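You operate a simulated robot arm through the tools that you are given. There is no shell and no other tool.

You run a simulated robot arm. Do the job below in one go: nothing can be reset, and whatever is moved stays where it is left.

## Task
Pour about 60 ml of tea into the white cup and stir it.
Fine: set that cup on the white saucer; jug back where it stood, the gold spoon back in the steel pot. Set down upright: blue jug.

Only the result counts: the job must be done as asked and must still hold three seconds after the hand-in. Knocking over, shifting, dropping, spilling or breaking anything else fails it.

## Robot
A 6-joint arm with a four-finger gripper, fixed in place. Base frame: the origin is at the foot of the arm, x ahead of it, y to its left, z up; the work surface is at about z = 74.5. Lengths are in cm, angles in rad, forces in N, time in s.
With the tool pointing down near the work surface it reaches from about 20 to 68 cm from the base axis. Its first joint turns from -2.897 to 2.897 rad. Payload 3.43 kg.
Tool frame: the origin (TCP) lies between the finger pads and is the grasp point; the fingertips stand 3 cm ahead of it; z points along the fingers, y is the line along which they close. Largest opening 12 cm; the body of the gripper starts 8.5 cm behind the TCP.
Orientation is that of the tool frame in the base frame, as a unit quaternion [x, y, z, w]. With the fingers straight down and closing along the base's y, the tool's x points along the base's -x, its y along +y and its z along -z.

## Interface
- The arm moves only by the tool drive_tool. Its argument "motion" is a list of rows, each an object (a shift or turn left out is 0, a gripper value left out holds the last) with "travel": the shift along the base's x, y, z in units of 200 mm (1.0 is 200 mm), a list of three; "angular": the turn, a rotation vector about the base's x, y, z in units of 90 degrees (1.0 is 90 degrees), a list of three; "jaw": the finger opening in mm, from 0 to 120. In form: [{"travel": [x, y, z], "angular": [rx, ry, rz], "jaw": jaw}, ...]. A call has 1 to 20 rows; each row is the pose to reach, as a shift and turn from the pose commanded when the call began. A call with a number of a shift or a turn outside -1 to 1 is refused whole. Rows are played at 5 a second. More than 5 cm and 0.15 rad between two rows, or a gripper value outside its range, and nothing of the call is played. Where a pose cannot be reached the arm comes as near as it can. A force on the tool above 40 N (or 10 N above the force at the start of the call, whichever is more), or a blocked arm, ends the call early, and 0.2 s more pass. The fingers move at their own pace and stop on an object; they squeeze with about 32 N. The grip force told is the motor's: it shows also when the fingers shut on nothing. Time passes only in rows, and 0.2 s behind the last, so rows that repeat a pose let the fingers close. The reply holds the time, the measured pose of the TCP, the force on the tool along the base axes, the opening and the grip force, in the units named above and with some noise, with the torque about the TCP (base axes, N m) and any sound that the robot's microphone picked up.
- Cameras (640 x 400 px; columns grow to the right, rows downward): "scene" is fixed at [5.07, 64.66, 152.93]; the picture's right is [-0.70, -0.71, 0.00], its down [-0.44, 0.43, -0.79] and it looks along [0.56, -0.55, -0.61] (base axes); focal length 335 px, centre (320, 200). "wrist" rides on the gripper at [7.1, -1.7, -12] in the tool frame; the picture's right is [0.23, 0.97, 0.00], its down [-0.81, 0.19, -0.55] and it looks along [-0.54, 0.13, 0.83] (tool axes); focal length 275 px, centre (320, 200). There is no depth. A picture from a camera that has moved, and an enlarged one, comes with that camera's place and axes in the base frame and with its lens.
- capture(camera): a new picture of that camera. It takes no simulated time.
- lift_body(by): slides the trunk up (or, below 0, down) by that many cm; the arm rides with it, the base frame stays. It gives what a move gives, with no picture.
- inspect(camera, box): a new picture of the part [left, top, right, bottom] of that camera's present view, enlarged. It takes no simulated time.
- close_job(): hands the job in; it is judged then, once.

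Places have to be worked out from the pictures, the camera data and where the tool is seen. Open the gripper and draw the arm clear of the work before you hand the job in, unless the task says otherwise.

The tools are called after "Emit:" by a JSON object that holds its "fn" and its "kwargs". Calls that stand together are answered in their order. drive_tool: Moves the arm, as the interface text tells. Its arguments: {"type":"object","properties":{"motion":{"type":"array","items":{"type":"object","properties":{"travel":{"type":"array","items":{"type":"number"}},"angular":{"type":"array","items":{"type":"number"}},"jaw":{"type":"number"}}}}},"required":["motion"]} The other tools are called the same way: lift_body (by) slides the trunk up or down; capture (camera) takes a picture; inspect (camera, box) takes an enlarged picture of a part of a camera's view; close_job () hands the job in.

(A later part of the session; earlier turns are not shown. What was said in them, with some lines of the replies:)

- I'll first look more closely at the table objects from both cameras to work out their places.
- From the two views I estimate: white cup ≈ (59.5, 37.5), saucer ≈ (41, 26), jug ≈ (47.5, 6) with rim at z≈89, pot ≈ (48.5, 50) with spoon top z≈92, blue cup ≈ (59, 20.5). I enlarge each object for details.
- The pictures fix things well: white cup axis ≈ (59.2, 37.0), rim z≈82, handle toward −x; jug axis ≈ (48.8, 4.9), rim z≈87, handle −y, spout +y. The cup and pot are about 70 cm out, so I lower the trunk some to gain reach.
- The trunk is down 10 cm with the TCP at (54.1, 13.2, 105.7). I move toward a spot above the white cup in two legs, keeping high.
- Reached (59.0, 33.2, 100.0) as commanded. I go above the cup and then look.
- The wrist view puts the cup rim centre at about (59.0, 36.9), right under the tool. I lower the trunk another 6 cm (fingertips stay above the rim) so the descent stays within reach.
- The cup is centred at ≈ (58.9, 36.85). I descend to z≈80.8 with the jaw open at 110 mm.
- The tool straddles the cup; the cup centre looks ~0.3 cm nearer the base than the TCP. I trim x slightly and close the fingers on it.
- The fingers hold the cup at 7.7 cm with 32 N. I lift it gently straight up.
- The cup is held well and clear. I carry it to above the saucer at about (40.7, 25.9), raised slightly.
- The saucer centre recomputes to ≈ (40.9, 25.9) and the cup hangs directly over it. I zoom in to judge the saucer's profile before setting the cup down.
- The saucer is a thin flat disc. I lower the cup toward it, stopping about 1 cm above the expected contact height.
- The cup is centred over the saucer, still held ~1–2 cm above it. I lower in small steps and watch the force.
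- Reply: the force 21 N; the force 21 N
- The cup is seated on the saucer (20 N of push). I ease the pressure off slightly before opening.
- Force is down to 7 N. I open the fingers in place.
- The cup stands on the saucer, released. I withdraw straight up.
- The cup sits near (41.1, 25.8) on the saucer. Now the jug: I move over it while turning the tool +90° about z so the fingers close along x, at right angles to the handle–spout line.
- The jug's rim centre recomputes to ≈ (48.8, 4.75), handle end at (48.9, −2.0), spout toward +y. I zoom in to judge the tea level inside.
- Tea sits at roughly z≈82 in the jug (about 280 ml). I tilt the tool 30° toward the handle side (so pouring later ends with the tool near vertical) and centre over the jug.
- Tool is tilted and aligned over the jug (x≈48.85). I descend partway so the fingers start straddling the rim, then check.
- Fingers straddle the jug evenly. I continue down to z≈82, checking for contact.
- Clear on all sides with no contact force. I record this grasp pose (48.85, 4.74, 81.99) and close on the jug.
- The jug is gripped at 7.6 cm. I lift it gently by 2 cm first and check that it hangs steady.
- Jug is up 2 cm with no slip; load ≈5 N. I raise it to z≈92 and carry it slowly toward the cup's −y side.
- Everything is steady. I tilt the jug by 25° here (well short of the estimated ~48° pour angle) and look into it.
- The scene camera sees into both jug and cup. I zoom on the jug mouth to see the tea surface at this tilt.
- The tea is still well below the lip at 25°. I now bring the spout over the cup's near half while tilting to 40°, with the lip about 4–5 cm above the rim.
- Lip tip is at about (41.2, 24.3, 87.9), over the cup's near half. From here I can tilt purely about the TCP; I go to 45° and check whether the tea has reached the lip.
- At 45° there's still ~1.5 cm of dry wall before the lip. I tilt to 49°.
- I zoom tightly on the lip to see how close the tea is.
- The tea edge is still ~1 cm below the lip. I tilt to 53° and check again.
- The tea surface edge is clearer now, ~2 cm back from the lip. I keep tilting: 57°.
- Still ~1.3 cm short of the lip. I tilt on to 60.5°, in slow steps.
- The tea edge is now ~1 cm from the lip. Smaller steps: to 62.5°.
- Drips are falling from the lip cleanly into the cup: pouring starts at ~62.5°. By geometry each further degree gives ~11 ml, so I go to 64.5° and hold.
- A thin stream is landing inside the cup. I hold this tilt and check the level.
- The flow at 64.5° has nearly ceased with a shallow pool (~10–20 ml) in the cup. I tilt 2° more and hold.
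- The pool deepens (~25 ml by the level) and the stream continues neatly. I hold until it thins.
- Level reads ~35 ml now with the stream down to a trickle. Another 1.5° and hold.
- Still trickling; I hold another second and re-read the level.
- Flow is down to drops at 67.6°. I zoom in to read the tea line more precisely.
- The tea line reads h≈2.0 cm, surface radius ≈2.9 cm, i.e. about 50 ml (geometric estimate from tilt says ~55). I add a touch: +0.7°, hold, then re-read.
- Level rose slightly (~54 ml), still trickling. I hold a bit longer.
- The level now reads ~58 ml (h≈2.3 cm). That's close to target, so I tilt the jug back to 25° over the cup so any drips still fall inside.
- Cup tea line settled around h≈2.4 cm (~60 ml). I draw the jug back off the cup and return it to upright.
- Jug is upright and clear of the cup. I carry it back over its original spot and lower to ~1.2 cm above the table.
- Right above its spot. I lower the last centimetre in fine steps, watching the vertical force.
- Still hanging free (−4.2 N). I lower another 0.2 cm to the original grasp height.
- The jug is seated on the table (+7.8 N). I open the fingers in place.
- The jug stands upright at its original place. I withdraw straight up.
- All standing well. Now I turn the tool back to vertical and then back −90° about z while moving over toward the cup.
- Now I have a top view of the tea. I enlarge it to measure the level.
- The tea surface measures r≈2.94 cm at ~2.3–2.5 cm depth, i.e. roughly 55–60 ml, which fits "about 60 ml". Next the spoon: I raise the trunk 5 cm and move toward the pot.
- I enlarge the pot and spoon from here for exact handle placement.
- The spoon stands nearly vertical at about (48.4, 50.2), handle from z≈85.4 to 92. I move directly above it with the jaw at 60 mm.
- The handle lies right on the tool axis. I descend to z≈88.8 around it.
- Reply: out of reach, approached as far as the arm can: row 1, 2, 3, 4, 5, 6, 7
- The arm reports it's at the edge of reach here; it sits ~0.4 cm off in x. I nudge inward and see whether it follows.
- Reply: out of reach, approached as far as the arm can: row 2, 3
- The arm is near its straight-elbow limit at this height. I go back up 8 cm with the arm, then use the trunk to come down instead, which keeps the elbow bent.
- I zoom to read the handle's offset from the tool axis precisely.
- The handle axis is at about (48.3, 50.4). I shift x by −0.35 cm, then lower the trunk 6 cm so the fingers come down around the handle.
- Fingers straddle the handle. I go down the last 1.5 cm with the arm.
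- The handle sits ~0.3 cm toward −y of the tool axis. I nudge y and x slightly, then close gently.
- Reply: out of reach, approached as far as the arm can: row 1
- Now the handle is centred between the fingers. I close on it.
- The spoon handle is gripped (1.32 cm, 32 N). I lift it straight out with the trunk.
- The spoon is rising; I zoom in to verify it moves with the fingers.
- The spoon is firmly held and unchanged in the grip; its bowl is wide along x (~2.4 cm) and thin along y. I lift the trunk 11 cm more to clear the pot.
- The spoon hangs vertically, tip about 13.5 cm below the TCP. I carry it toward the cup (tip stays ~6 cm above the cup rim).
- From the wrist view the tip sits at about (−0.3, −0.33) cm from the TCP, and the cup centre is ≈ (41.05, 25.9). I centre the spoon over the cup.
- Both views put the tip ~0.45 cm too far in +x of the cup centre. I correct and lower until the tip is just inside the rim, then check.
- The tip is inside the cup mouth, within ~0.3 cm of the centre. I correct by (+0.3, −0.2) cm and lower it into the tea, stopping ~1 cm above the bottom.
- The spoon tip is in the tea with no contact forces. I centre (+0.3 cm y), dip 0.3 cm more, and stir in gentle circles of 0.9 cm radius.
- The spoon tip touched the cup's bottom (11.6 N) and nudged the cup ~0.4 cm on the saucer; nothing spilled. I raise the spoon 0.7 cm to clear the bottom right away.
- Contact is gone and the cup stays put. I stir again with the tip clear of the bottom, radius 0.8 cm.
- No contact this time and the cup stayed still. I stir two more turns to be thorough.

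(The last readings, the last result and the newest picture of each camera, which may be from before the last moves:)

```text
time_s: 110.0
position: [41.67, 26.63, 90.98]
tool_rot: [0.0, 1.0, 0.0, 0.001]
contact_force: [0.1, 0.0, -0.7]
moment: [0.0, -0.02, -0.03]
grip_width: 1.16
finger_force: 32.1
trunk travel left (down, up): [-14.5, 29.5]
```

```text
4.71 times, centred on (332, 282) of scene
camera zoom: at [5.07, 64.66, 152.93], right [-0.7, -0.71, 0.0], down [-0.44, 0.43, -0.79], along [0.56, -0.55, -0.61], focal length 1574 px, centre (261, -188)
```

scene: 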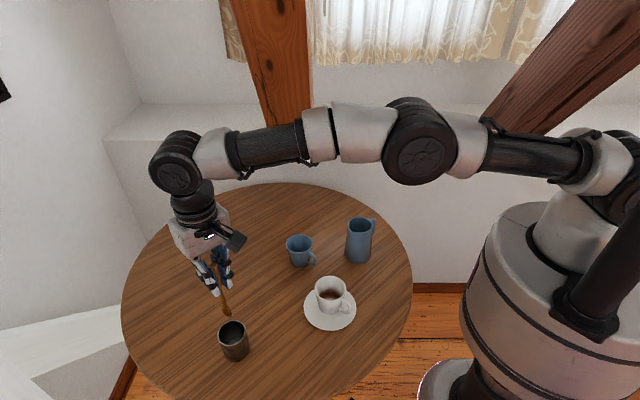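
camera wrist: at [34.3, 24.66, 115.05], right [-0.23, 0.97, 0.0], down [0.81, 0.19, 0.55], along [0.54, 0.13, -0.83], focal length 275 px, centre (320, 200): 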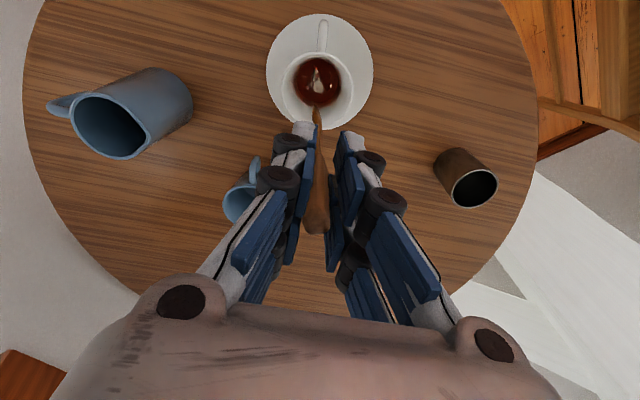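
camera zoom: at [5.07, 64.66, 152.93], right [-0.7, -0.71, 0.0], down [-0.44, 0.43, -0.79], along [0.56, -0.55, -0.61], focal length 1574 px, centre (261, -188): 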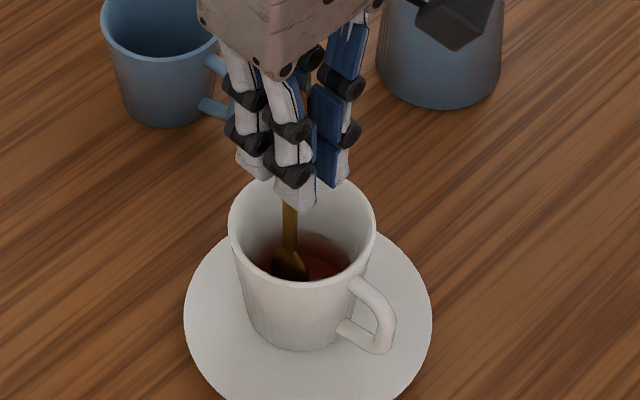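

The surface flecks have vanished and the tea is evenly mixed. I raise the spoon slowly, pausing inside the cup to let drops fall.

Emit:
{"fn": "drive_tool", "kwargs": {"motion": [{"travel": [0, 0, 0.03], "jaw": 2}, {"travel": [0, 0, 0.07]}, {"travel": [0, 0, 0.12]}, {"travel": [0, 0, 0.17]}, {"travel": [0, 0, 0.2]}, {"travel": [0, 0, 0.2]}, {"travel": [0, 0, 0.2]}, {"travel": [0, 0, 0.2]}, {"travel": [0, 0, 0.2]}, {"travel": [0, 0, 0.2]}, {"travel": [0, 0, 0.26]}, {"travel": [0, 0, 0.34]}, {"travel": [0, 0, 0.43]}, {"travel": [0, 0, 0.52]}, {"travel": [0, 0, 0.6]}, {"travel": [0, 0, 0.66]}, {"travel": [0, 0, 0.68]}, {"travel": [0, 0, 0.68]}]}}

Emit:
{"fn": "capture", "kwargs": {"camera": "wrist"}}

Emit:
{"fn": "inspect", "kwargs": {"camera": "scene", "box": [280, 200, 380, 335]}}

```text
time_s: 113.8
position: [41.88, 26.56, 104.57]
tool_rot: [0.0, 1.0, 0.0, 0.0]
contact_force: [0.1, 0.4, 0.1]
moment: [0.05, 0.0, 0.02]
grip_width: 1.13
finger_force: 32.2
trunk travel left (down, up): [-14.5, 29.5]
```

```text
taken
camera wrist: at [34.77, 24.9, 116.57], right [-0.23, 0.97, 0.0], down [0.81, 0.19, 0.55], along [0.54, 0.13, -0.83], focal length 275 px, centre (320, 200)
```

wrist: 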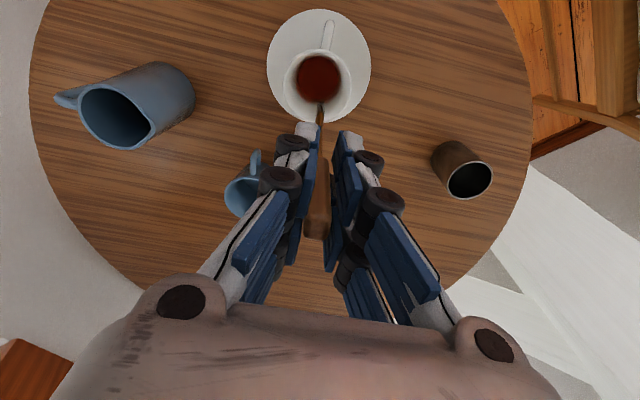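

```text
2.96 times, centred on (330, 268) of scene
camera zoom: at [5.07, 64.66, 152.93], right [-0.7, -0.71, 0.0], down [-0.44, 0.43, -0.79], along [0.56, -0.55, -0.61], focal length 991 px, centre (290, 0)
```

zoom: 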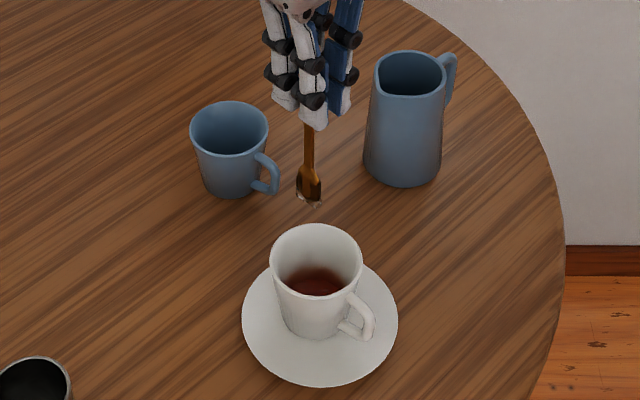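

There seems to be a drop at the spoon's tip. I zoom in and wait a moment over the cup for it to fall.

Emit:
{"fn": "inspect", "kwargs": {"camera": "scene", "box": [315, 240, 350, 280]}}

Emit:
{"fn": "drive_tool", "kwargs": {"motion": [{"travel": [0, 0, 0], "jaw": 2}, {"travel": [0, 0, 0]}, {"travel": [0, 0, 0]}, {"travel": [0, 0, 0]}, {"travel": [0, 0, 0]}, {"travel": [0, 0, 0]}, {"travel": [0, 0, 0]}, {"travel": [0, 0, 0]}, {"travel": [0, 0, 0]}, {"travel": [0, 0, 0]}]}}

Emit:
{"fn": "inspect", "kwargs": {"camera": "scene", "box": [315, 240, 350, 280]}}

```text
10.00 times, centred on (332, 260) of scene
camera zoom: at [5.07, 64.66, 152.93], right [-0.7, -0.71, 0.0], down [-0.44, 0.43, -0.79], along [0.56, -0.55, -0.61], focal length 3346 px, centre (195, -400)
```

zoom: 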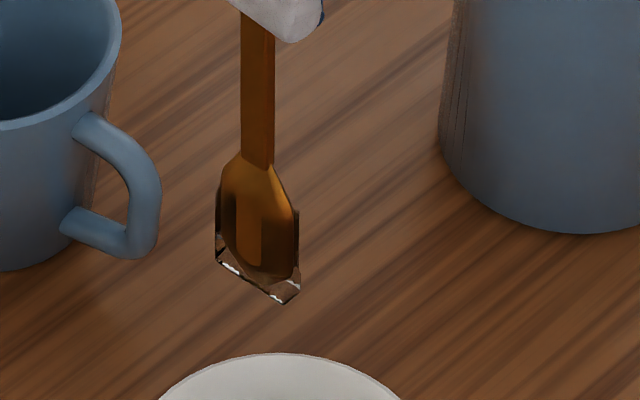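

```text
time_s: 116.0
position: [41.91, 26.59, 104.66]
tool_rot: [0.001, 1.0, 0.0, 0.0]
contact_force: [-0.4, -0.2, -0.4]
moment: [-0.01, 0.03, -0.02]
grip_width: 1.1
finger_force: 32.1
trunk travel left (down, up): [-14.5, 29.5]
```

```text
10.00 times, centred on (332, 260) of scene
camera zoom: at [5.07, 64.66, 152.93], right [-0.7, -0.71, 0.0], down [-0.44, 0.43, -0.79], along [0.56, -0.55, -0.61], focal length 3346 px, centre (195, -400)
```

zoom: 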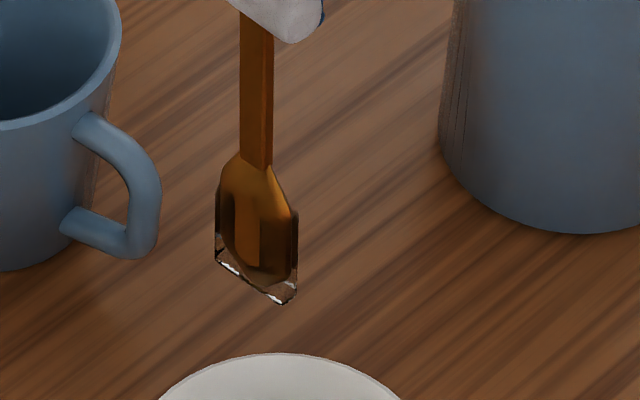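

Some tea clings around the bowl. I lower it back inside the cup (above the tea) and shake it gently up and down so it falls in there rather than on the table.

Emit:
{"fn": "drive_tool", "kwargs": {"motion": [{"travel": [-0.005, -0.005, -0.1], "jaw": 2}, {"travel": [-0.01, -0.01, -0.22]}, {"travel": [-0.01, -0.01, -0.34]}, {"travel": [-0.01, -0.01, -0.44]}, {"travel": [-0.01, -0.01, -0.5]}, {"travel": [-0.01, -0.01, -0.34]}, {"travel": [-0.01, -0.01, -0.52]}, {"travel": [-0.01, -0.01, -0.34]}, {"travel": [-0.01, -0.01, -0.52]}, {"travel": [-0.01, -0.01, -0.34]}, {"travel": [-0.01, -0.01, -0.52]}, {"travel": [-0.01, -0.01, -0.34]}, {"travel": [-0.01, -0.01, -0.52]}, {"travel": [-0.01, -0.01, -0.34]}, {"travel": [-0.01, -0.01, -0.52]}, {"travel": [-0.01, -0.01, -0.4]}, {"travel": [-0.01, -0.01, -0.3]}, {"travel": [-0.01, -0.01, -0.15]}, {"travel": [-0.01, -0.01, 0]}, {"travel": [-0.01, -0.01, 0]}]}}

Emit:
{"fn": "inspect", "kwargs": {"camera": "scene", "box": [310, 240, 350, 310]}}

```text
time_s: 120.2
position: [41.63, 26.62, 104.85]
tool_rot: [0.0, 1.0, 0.0, 0.0]
contact_force: [0.0, 0.2, -0.2]
moment: [-0.01, 0.01, 0.0]
grip_width: 1.09
finger_force: 32.2
trunk travel left (down, up): [-14.5, 29.5]
```

```text
5.71 times, centred on (330, 275) of scene
camera zoom: at [5.07, 64.66, 152.93], right [-0.7, -0.71, 0.0], down [-0.44, 0.43, -0.79], along [0.56, -0.55, -0.61], focal length 1912 px, centre (263, -229)
```

zoom: 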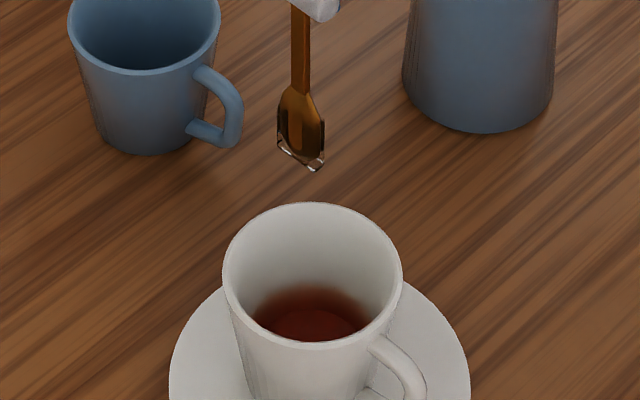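

The film clings firmly even after shaking, so it will travel with the spoon. The tea in the cup is clear and level. I carry the spoon back toward the pot at a moderate pace.

Emit:
{"fn": "drive_tool", "kwargs": {"motion": [{"travel": [0.02, 0.05, 0], "jaw": 2}, {"travel": [0.04, 0.12, 0]}, {"travel": [0.065, 0.2, 0]}, {"travel": [0.09, 0.29, 0]}, {"travel": [0.115, 0.38, 0]}, {"travel": [0.14, 0.47, 0]}, {"travel": [0.165, 0.56, 0]}, {"travel": [0.19, 0.65, 0]}, {"travel": [0.215, 0.74, 0]}, {"travel": [0.24, 0.82, 0]}, {"travel": [0.26, 0.88, 0]}, {"travel": [0.27, 0.92, 0]}, {"travel": [0.27, 0.92, 0]}]}}

Emit:
{"fn": "capture", "kwargs": {"camera": "wrist"}}

Emit:
{"fn": "capture", "kwargs": {"camera": "scene"}}

```text
time_s: 123.0
position: [46.83, 44.93, 104.75]
tool_rot: [0.001, 1.0, 0.0, 0.0]
contact_force: [0.1, -0.5, 0.1]
moment: [0.0, 0.0, -0.02]
grip_width: 1.09
finger_force: 32.1
trunk travel left (down, up): [-14.5, 29.5]
```

```text
taken
camera wrist: at [39.86, 43.19, 116.68], right [-0.23, 0.97, 0.0], down [0.81, 0.19, 0.55], along [0.54, 0.13, -0.83], focal length 275 px, centre (320, 200)
```

wrist: 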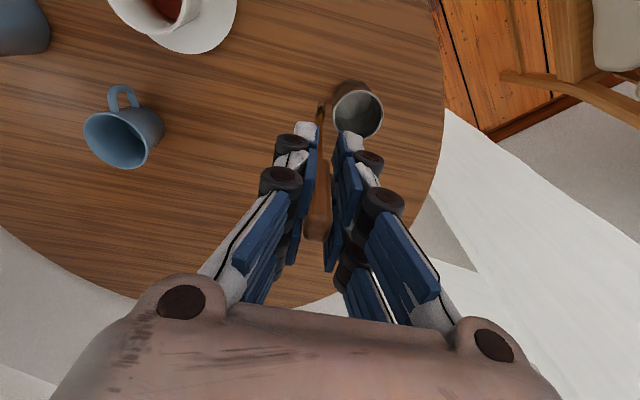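

```text
taken
```

scene: 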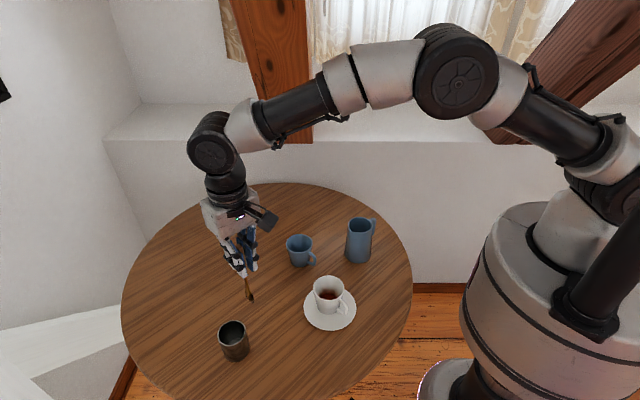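

The pot rim centre reads (48.45, 50.15) and the tip is ~0.37 cm toward −x of the TCP. I move above the pot to the pose where I had lifted the spoon out.

Emit:
{"fn": "drive_tool", "kwargs": {"motion": [{"travel": [0.015, 0.06, 0], "jaw": 2}, {"travel": [0.035, 0.13, -0.02]}, {"travel": [0.055, 0.2, -0.05]}, {"travel": [0.07, 0.25, -0.07]}, {"travel": [0.075, 0.266, -0.075]}, {"travel": [0.075, 0.266, -0.075]}]}}

Emit:
{"fn": "inspect", "kwargs": {"camera": "wrist", "box": [250, 60, 390, 180]}}

Emit:
{"fn": "inspect", "kwargs": {"camera": "scene", "box": [180, 220, 290, 360]}}

```text
time_s: 124.4
position: [48.52, 50.21, 103.23]
tool_rot: [0.0, 1.0, 0.0, 0.0]
contact_force: [0.1, -0.4, -0.1]
moment: [0.0, -0.02, 0.01]
grip_width: 1.11
finger_force: 32.4
trunk travel left (down, up): [-14.5, 29.5]
```

```text
3.33 times, centred on (320, 120) of wrist
camera zoom: at [41.33, 48.48, 115.19], right [-0.23, 0.97, 0.0], down [0.81, 0.19, 0.55], along [0.54, 0.13, -0.83], focal length 918 px, centre (320, 467)
```

zoom: 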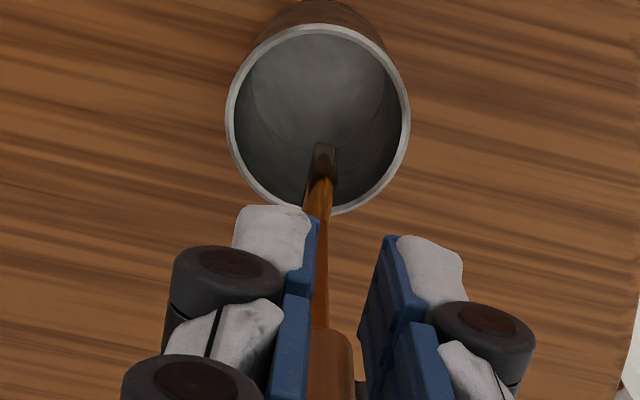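

```text
2.86 times, centred on (235, 290) of scene
camera zoom: at [5.07, 64.66, 152.93], right [-0.7, -0.71, 0.0], down [-0.44, 0.43, -0.79], along [0.56, -0.55, -0.61], focal length 956 px, centre (563, -57)
```

zoom: 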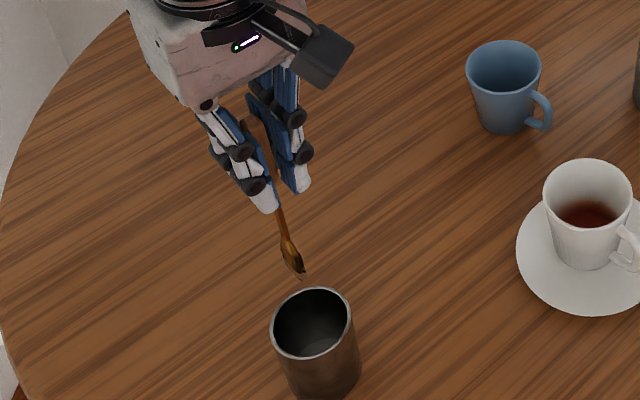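

The tip is inside the pot's outline (~0.7 cm off centre, inner radius ~2.9). I lower with the trunk by 12 cm.

Emit:
{"fn": "lift_body", "kwargs": {"by": -7}}

Emit:
{"fn": "inspect", "kwargs": {"camera": "scene", "box": [180, 240, 290, 370]}}

```text
time_s: 125.5
position: [48.44, 50.05, 96.25]
tool_rot: [-0.001, 1.0, 0.0, 0.0]
contact_force: [-0.3, -0.2, -0.8]
moment: [-0.02, 0.02, 0.02]
grip_width: 1.06
finger_force: 31.8
trunk travel left (down, up): [-7.5, 36.5]
```

```text
3.08 times, centred on (235, 305) of scene
camera zoom: at [5.07, 64.66, 152.93], right [-0.7, -0.71, 0.0], down [-0.44, 0.43, -0.79], along [0.56, -0.55, -0.61], focal length 1029 px, centre (582, -123)
```

zoom: 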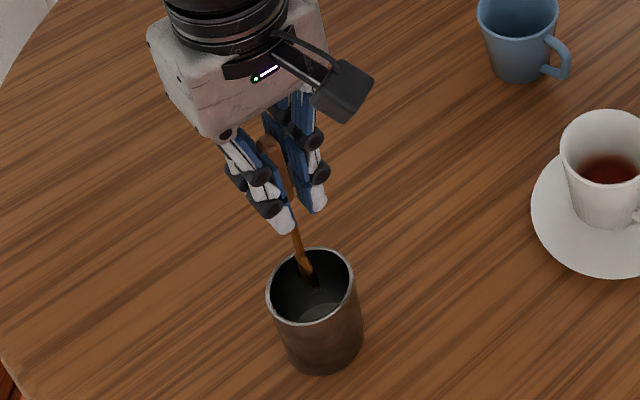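

The spoon is entering the pot cleanly. I lower 5 cm more.

Emit:
{"fn": "lift_body", "kwargs": {"by": -5}}

Emit:
{"fn": "inspect", "kwargs": {"camera": "scene", "box": [190, 270, 280, 370]}}

Emit:
{"fn": "inspect", "kwargs": {"camera": "wrist", "box": [250, 60, 390, 240]}}

```text
time_s: 126.4
position: [48.41, 50.13, 91.24]
tool_rot: [0.0, 1.0, -0.001, 0.0]
contact_force: [-0.8, -0.5, 0.2]
moment: [0.0, -0.01, 0.0]
grip_width: 1.08
finger_force: 32.4
trunk travel left (down, up): [-2.5, 41.5]
```

```text
4.00 times, centred on (235, 320) of scene
camera zoom: at [5.07, 64.66, 152.93], right [-0.7, -0.71, 0.0], down [-0.44, 0.43, -0.79], along [0.56, -0.55, -0.61], focal length 1338 px, centre (660, -280)
```

zoom: 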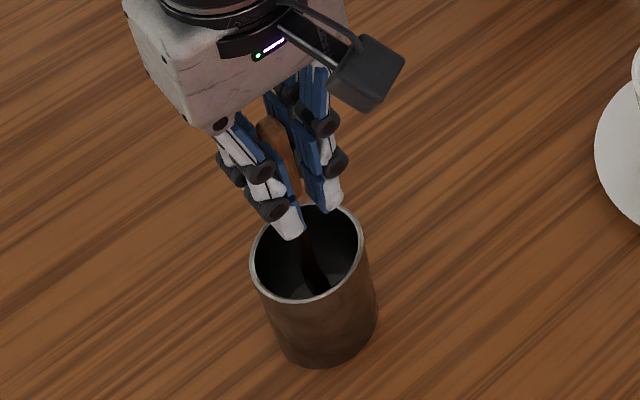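

```text
2.22 times, centred on (320, 150) of wrist
camera zoom: at [41.33, 48.46, 103.22], right [-0.23, 0.97, 0.0], down [0.81, 0.19, 0.55], along [0.54, 0.13, -0.83], focal length 612 px, centre (320, 311)
```

zoom: 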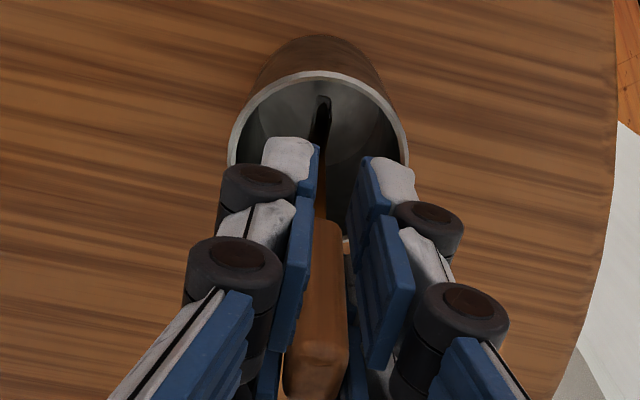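

The handle rides a bit higher in the grip than before, so the bottom will come slightly later. I lower another 2 cm and check force.

Emit:
{"fn": "lift_body", "kwargs": {"by": -1.5}}

Emit:
{"fn": "lift_body", "kwargs": {"by": -0.6}}

Emit:
{"fn": "inspect", "kwargs": {"camera": "scene", "box": [190, 270, 280, 370]}}

```text
time_s: 127.0
position: [48.37, 50.12, 89.65]
tool_rot: [-0.001, 1.0, 0.0, 0.0]
contact_force: [-0.7, -1.1, 0.6]
moment: [-0.02, 0.02, -0.01]
grip_width: 1.12
finger_force: 31.9
trunk travel left (down, up): [-1.0, 43.0]
```

```text
time_s: 127.6
position: [48.44, 50.25, 89.18]
tool_rot: [0.0, 1.0, 0.0, 0.0]
contact_force: [-0.5, 0.3, -0.8]
moment: [0.0, 0.01, 0.0]
grip_width: 1.09
finger_force: 32.1
trunk travel left (down, up): [-0.4, 43.6]
```

```text
4.00 times, centred on (235, 320) of scene
camera zoom: at [5.07, 64.66, 152.93], right [-0.7, -0.71, 0.0], down [-0.44, 0.43, -0.79], along [0.56, -0.55, -0.61], focal length 1338 px, centre (660, -280)
```

zoom: 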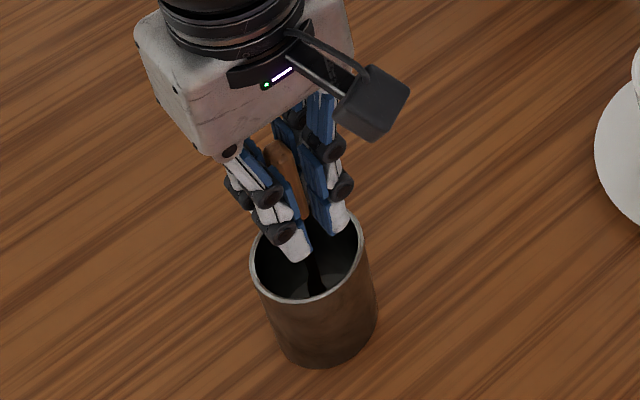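

No bottom contact yet. I lower in fine steps with the arm.

Emit:
{"fn": "drive_tool", "kwargs": {"motion": [{"travel": [0, 0, -0.01], "jaw": 2}, {"travel": [0, 0, -0.02]}, {"travel": [0, 0, -0.025]}]}}

```text
time_s: 128.4
position: [48.33, 50.1, 88.9]
tool_rot: [0.0, 1.0, 0.002, 0.002]
contact_force: [-1.6, -1.2, 15.5]
moment: [-0.15, -0.04, 0.0]
grip_width: 1.09
finger_force: 32.0
trunk travel left (down, up): [-0.4, 43.6]
```

The spoon tip rests on the pot's bottom. I ease up 0.1 cm and open the fingers slowly.

Emit:
{"fn": "drive_tool", "kwargs": {"motion": [{"travel": [0, 0, 0.004], "jaw": 2}, {"travel": [0, 0, 0.006], "jaw": 8}, {"travel": [0, 0, 0.006], "jaw": 14}, {"travel": [0, 0, 0.006], "jaw": 20}, {"travel": [0, 0, 0.006], "jaw": 28}, {"travel": [0, 0, 0.006], "jaw": 36}, {"travel": [0, 0, 0.006], "jaw": 44}, {"travel": [0, 0, 0.006], "jaw": 52}, {"travel": [0, 0, 0.006], "jaw": 60}, {"travel": [0, 0, 0.006], "jaw": 60}]}}

Emit:
{"fn": "inspect", "kwargs": {"camera": "wrist", "box": [230, 60, 410, 260]}}

Emit:
{"fn": "inspect", "kwargs": {"camera": "scene", "box": [190, 270, 280, 370]}}

```text
time_s: 130.6
position: [48.44, 50.32, 88.67]
tool_rot: [0.0, 1.0, -0.001, 0.0]
contact_force: [0.1, 0.1, -1.2]
moment: [0.02, 0.0, 0.02]
grip_width: 5.97
finger_force: 0.0
trunk travel left (down, up): [-0.4, 43.6]
```

```text
2.00 times, centred on (320, 160) of wrist
camera zoom: at [41.31, 48.52, 100.62], right [-0.23, 0.97, 0.0], down [0.81, 0.19, 0.55], along [0.54, 0.13, -0.83], focal length 551 px, centre (320, 280)
```

zoom: 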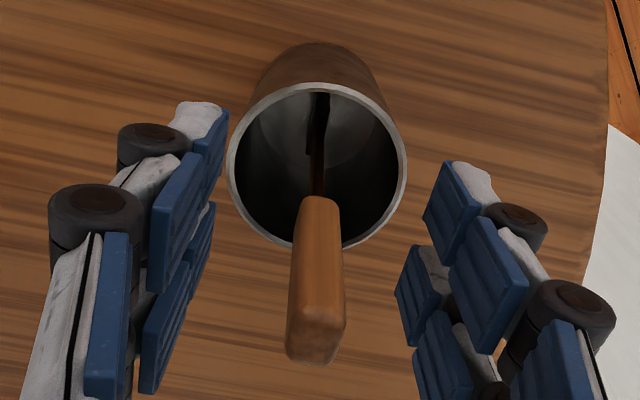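

```text
4.00 times, centred on (235, 320) of scene
camera zoom: at [5.07, 64.66, 152.93], right [-0.7, -0.71, 0.0], down [-0.44, 0.43, -0.79], along [0.56, -0.55, -0.61], focal length 1338 px, centre (660, -280)
```

zoom: 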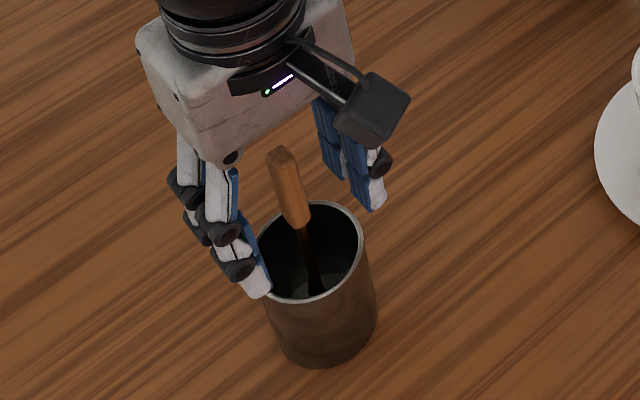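

The spoon stands in the pot, free of the fingers. I withdraw straight up with the trunk.

Emit:
{"fn": "lift_body", "kwargs": {"by": 14}}

Emit:
{"fn": "capture", "kwargs": {"camera": "scene"}}

Emit:
{"fn": "capture", "kwargs": {"camera": "wrist"}}

```text
time_s: 132.3
position: [48.36, 50.25, 102.64]
tool_rot: [0.0, 1.0, 0.0, 0.0]
contact_force: [-1.1, 0.7, 0.5]
moment: [0.01, -0.01, -0.01]
grip_width: 6.01
finger_force: 0.0
trunk travel left (down, up): [-14.4, 29.6]
```

```text
taken
```

scene: 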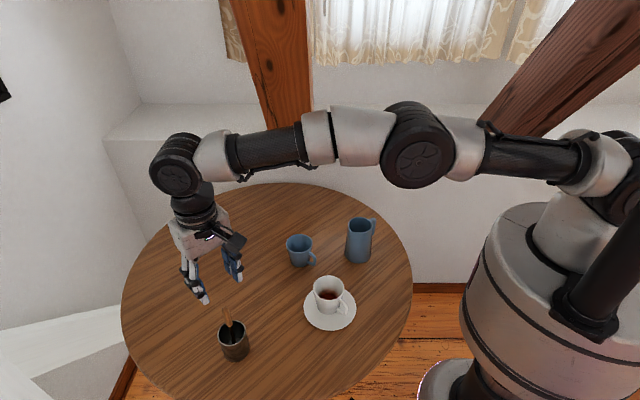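

```text
taken
camera wrist: at [41.32, 48.52, 114.58], right [-0.23, 0.97, 0.0], down [0.81, 0.19, 0.55], along [0.54, 0.13, -0.83], focal length 275 px, centre (320, 200)
```

wrist: 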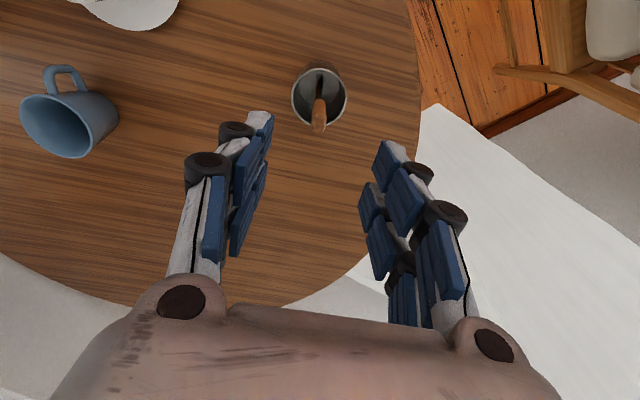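

The spoon is back in the pot. I check closely the cup/saucer, jug, and table for spills and the tea level.

Emit:
{"fn": "inspect", "kwargs": {"camera": "scene", "box": [295, 262, 365, 340]}}

Emit:
{"fn": "inspect", "kwargs": {"camera": "scene", "box": [318, 272, 346, 304]}}

Emit:
{"fn": "inspect", "kwargs": {"camera": "scene", "box": [200, 200, 400, 370]}}

Emit:
{"fn": "inspect", "kwargs": {"camera": "scene", "box": [205, 295, 269, 370]}}

```text
5.13 times, centred on (330, 301) of scene
camera zoom: at [5.07, 64.66, 152.93], right [-0.7, -0.71, 0.0], down [-0.44, 0.43, -0.79], along [0.56, -0.55, -0.61], focal length 1716 px, centre (269, -318)
```

zoom: 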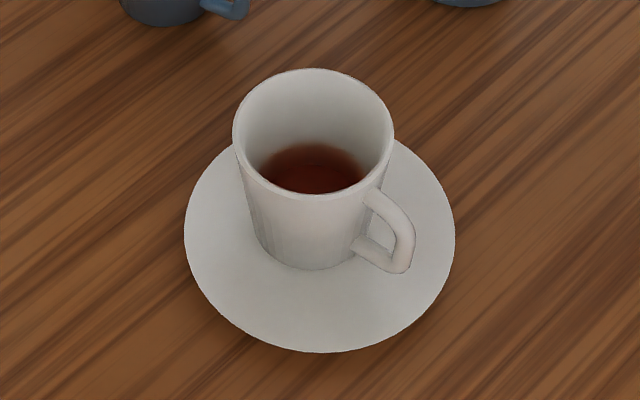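

```text
12.50 times, centred on (332, 288) of scene
camera zoom: at [5.07, 64.66, 152.93], right [-0.7, -0.71, 0.0], down [-0.44, 0.43, -0.79], along [0.56, -0.55, -0.61], focal length 4182 px, centre (170, -900)
```

zoom: 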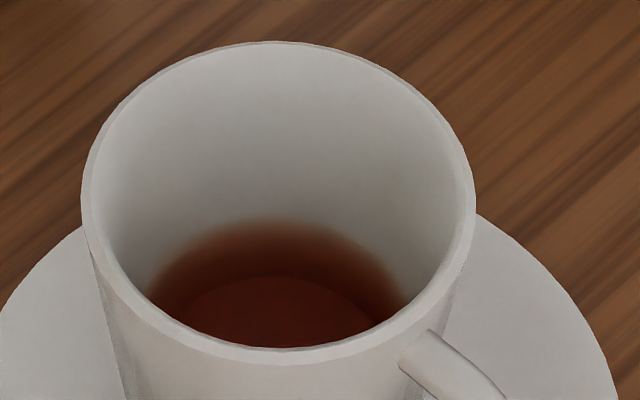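

```text
2.35 times, centred on (300, 285) of scene
camera zoom: at [5.07, 64.66, 152.93], right [-0.7, -0.71, 0.0], down [-0.44, 0.43, -0.79], along [0.56, -0.55, -0.61], focal length 787 px, centre (367, 0)
```

zoom: 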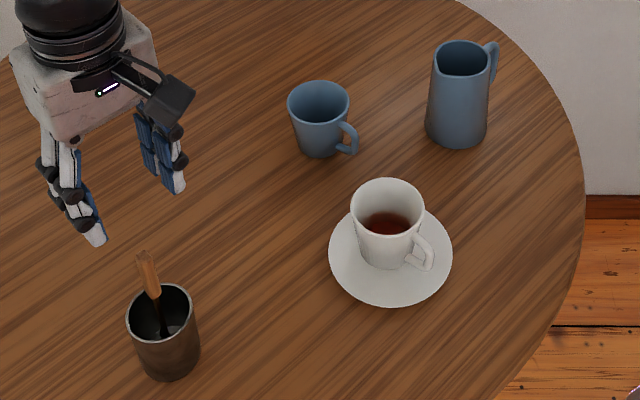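

```text
5.33 times, centred on (237, 332) of scene
camera zoom: at [5.07, 64.66, 152.93], right [-0.7, -0.71, 0.0], down [-0.44, 0.43, -0.79], along [0.56, -0.55, -0.61], focal length 1784 px, centre (763, -507)
```

zoom: 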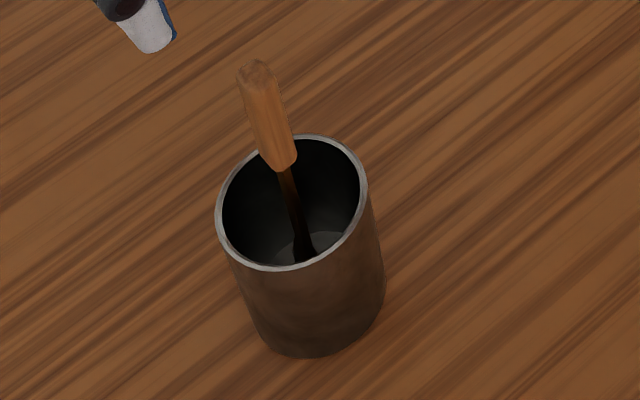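

Everything looks right: cup with ~57–60 ml of stirred tea on the saucer, jug upright at its place, spoon standing in the pot, no spills. I open the gripper and draw the arm up and away.

Emit:
{"fn": "lift_body", "kwargs": {"by": 14}}

Emit:
{"fn": "drive_tool", "kwargs": {"motion": [{"travel": [-0.02, -0.04, 0], "jaw": 70}, {"travel": [-0.06, -0.1, 0.02], "jaw": 80}, {"travel": [-0.12, -0.18, 0.05], "jaw": 95}, {"travel": [-0.18, -0.28, 0.08], "jaw": 110}, {"travel": [-0.24, -0.38, 0.1], "jaw": 110}, {"travel": [-0.3, -0.48, 0.1]}, {"travel": [-0.35, -0.58, 0.1]}, {"travel": [-0.38, -0.66, 0.1]}, {"travel": [-0.4, -0.7, 0.1]}, {"travel": [-0.4, -0.7, 0.1]}]}}

Emit:
{"fn": "capture", "kwargs": {"camera": "scene"}}

Emit:
{"fn": "capture", "kwargs": {"camera": "wrist"}}

```text
time_s: 133.9
position: [48.43, 50.1, 116.57]
tool_rot: [0.0, 1.0, -0.001, 0.0]
contact_force: [0.4, 0.8, 0.0]
moment: [0.0, -0.01, -0.01]
grip_width: 6.02
finger_force: 0.1
trunk travel left (down, up): [-28.4, 15.6]
```

```text
time_s: 136.1
position: [40.43, 36.22, 118.67]
tool_rot: [0.0, 1.0, -0.001, 0.0]
contact_force: [-0.2, -0.2, 0.3]
moment: [0.04, 0.03, 0.0]
grip_width: 10.99
finger_force: 0.1
trunk travel left (down, up): [-28.4, 15.6]
```

```text
taken
```

scene: 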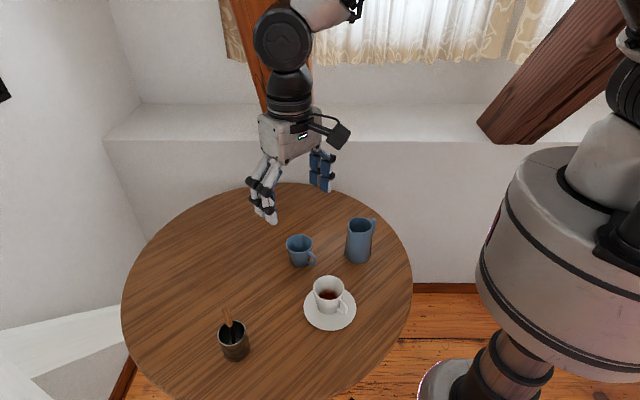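

```text
taken
camera wrist: at [33.37, 34.49, 130.73], right [-0.23, 0.97, 0.0], down [0.81, 0.19, 0.55], along [0.54, 0.13, -0.83], focal length 275 px, centre (320, 200)
```

wrist: 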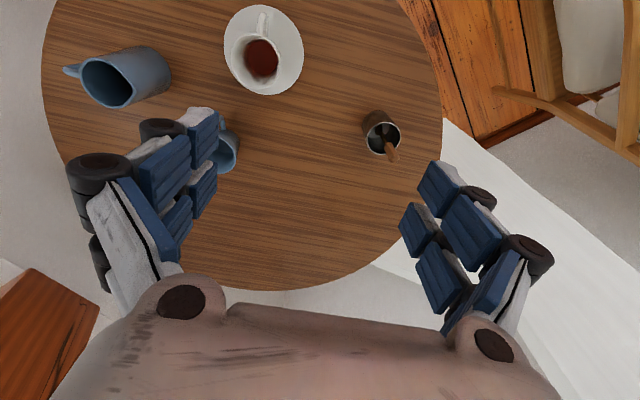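

The arm is clear with the gripper open. The cup of stirred tea is on the saucer, the jug is upright in its old place, the spoon is in the pot and the blue cup is untouched, so I hand the job in.

Emit:
{"fn": "close_job", "kwargs": {}}

```text
The job is handed in.
```

The job is handed in: the white cup holds roughly 55–60 ml of stirred tea and stands on the white saucer. The jug is upright back where it stood, and the gold spoon is in the steel pot.

- **Tea amount:** I judged this from the tea level seen in the cup, and it could be off by about 5 ml. The weight readings were too noisy to confirm it.
- **Stirring:** On the first pass the spoon touched the bottom and nudged the cup about 0.4 cm on the saucer. I raised the spoon and stirred about four more turns without touching it.
- **Spills:** I saw none on the table or saucer. A little tea clung to the spoon and went into the pot with it.
- **Arm:** The gripper is open and the arm is clear of the table.
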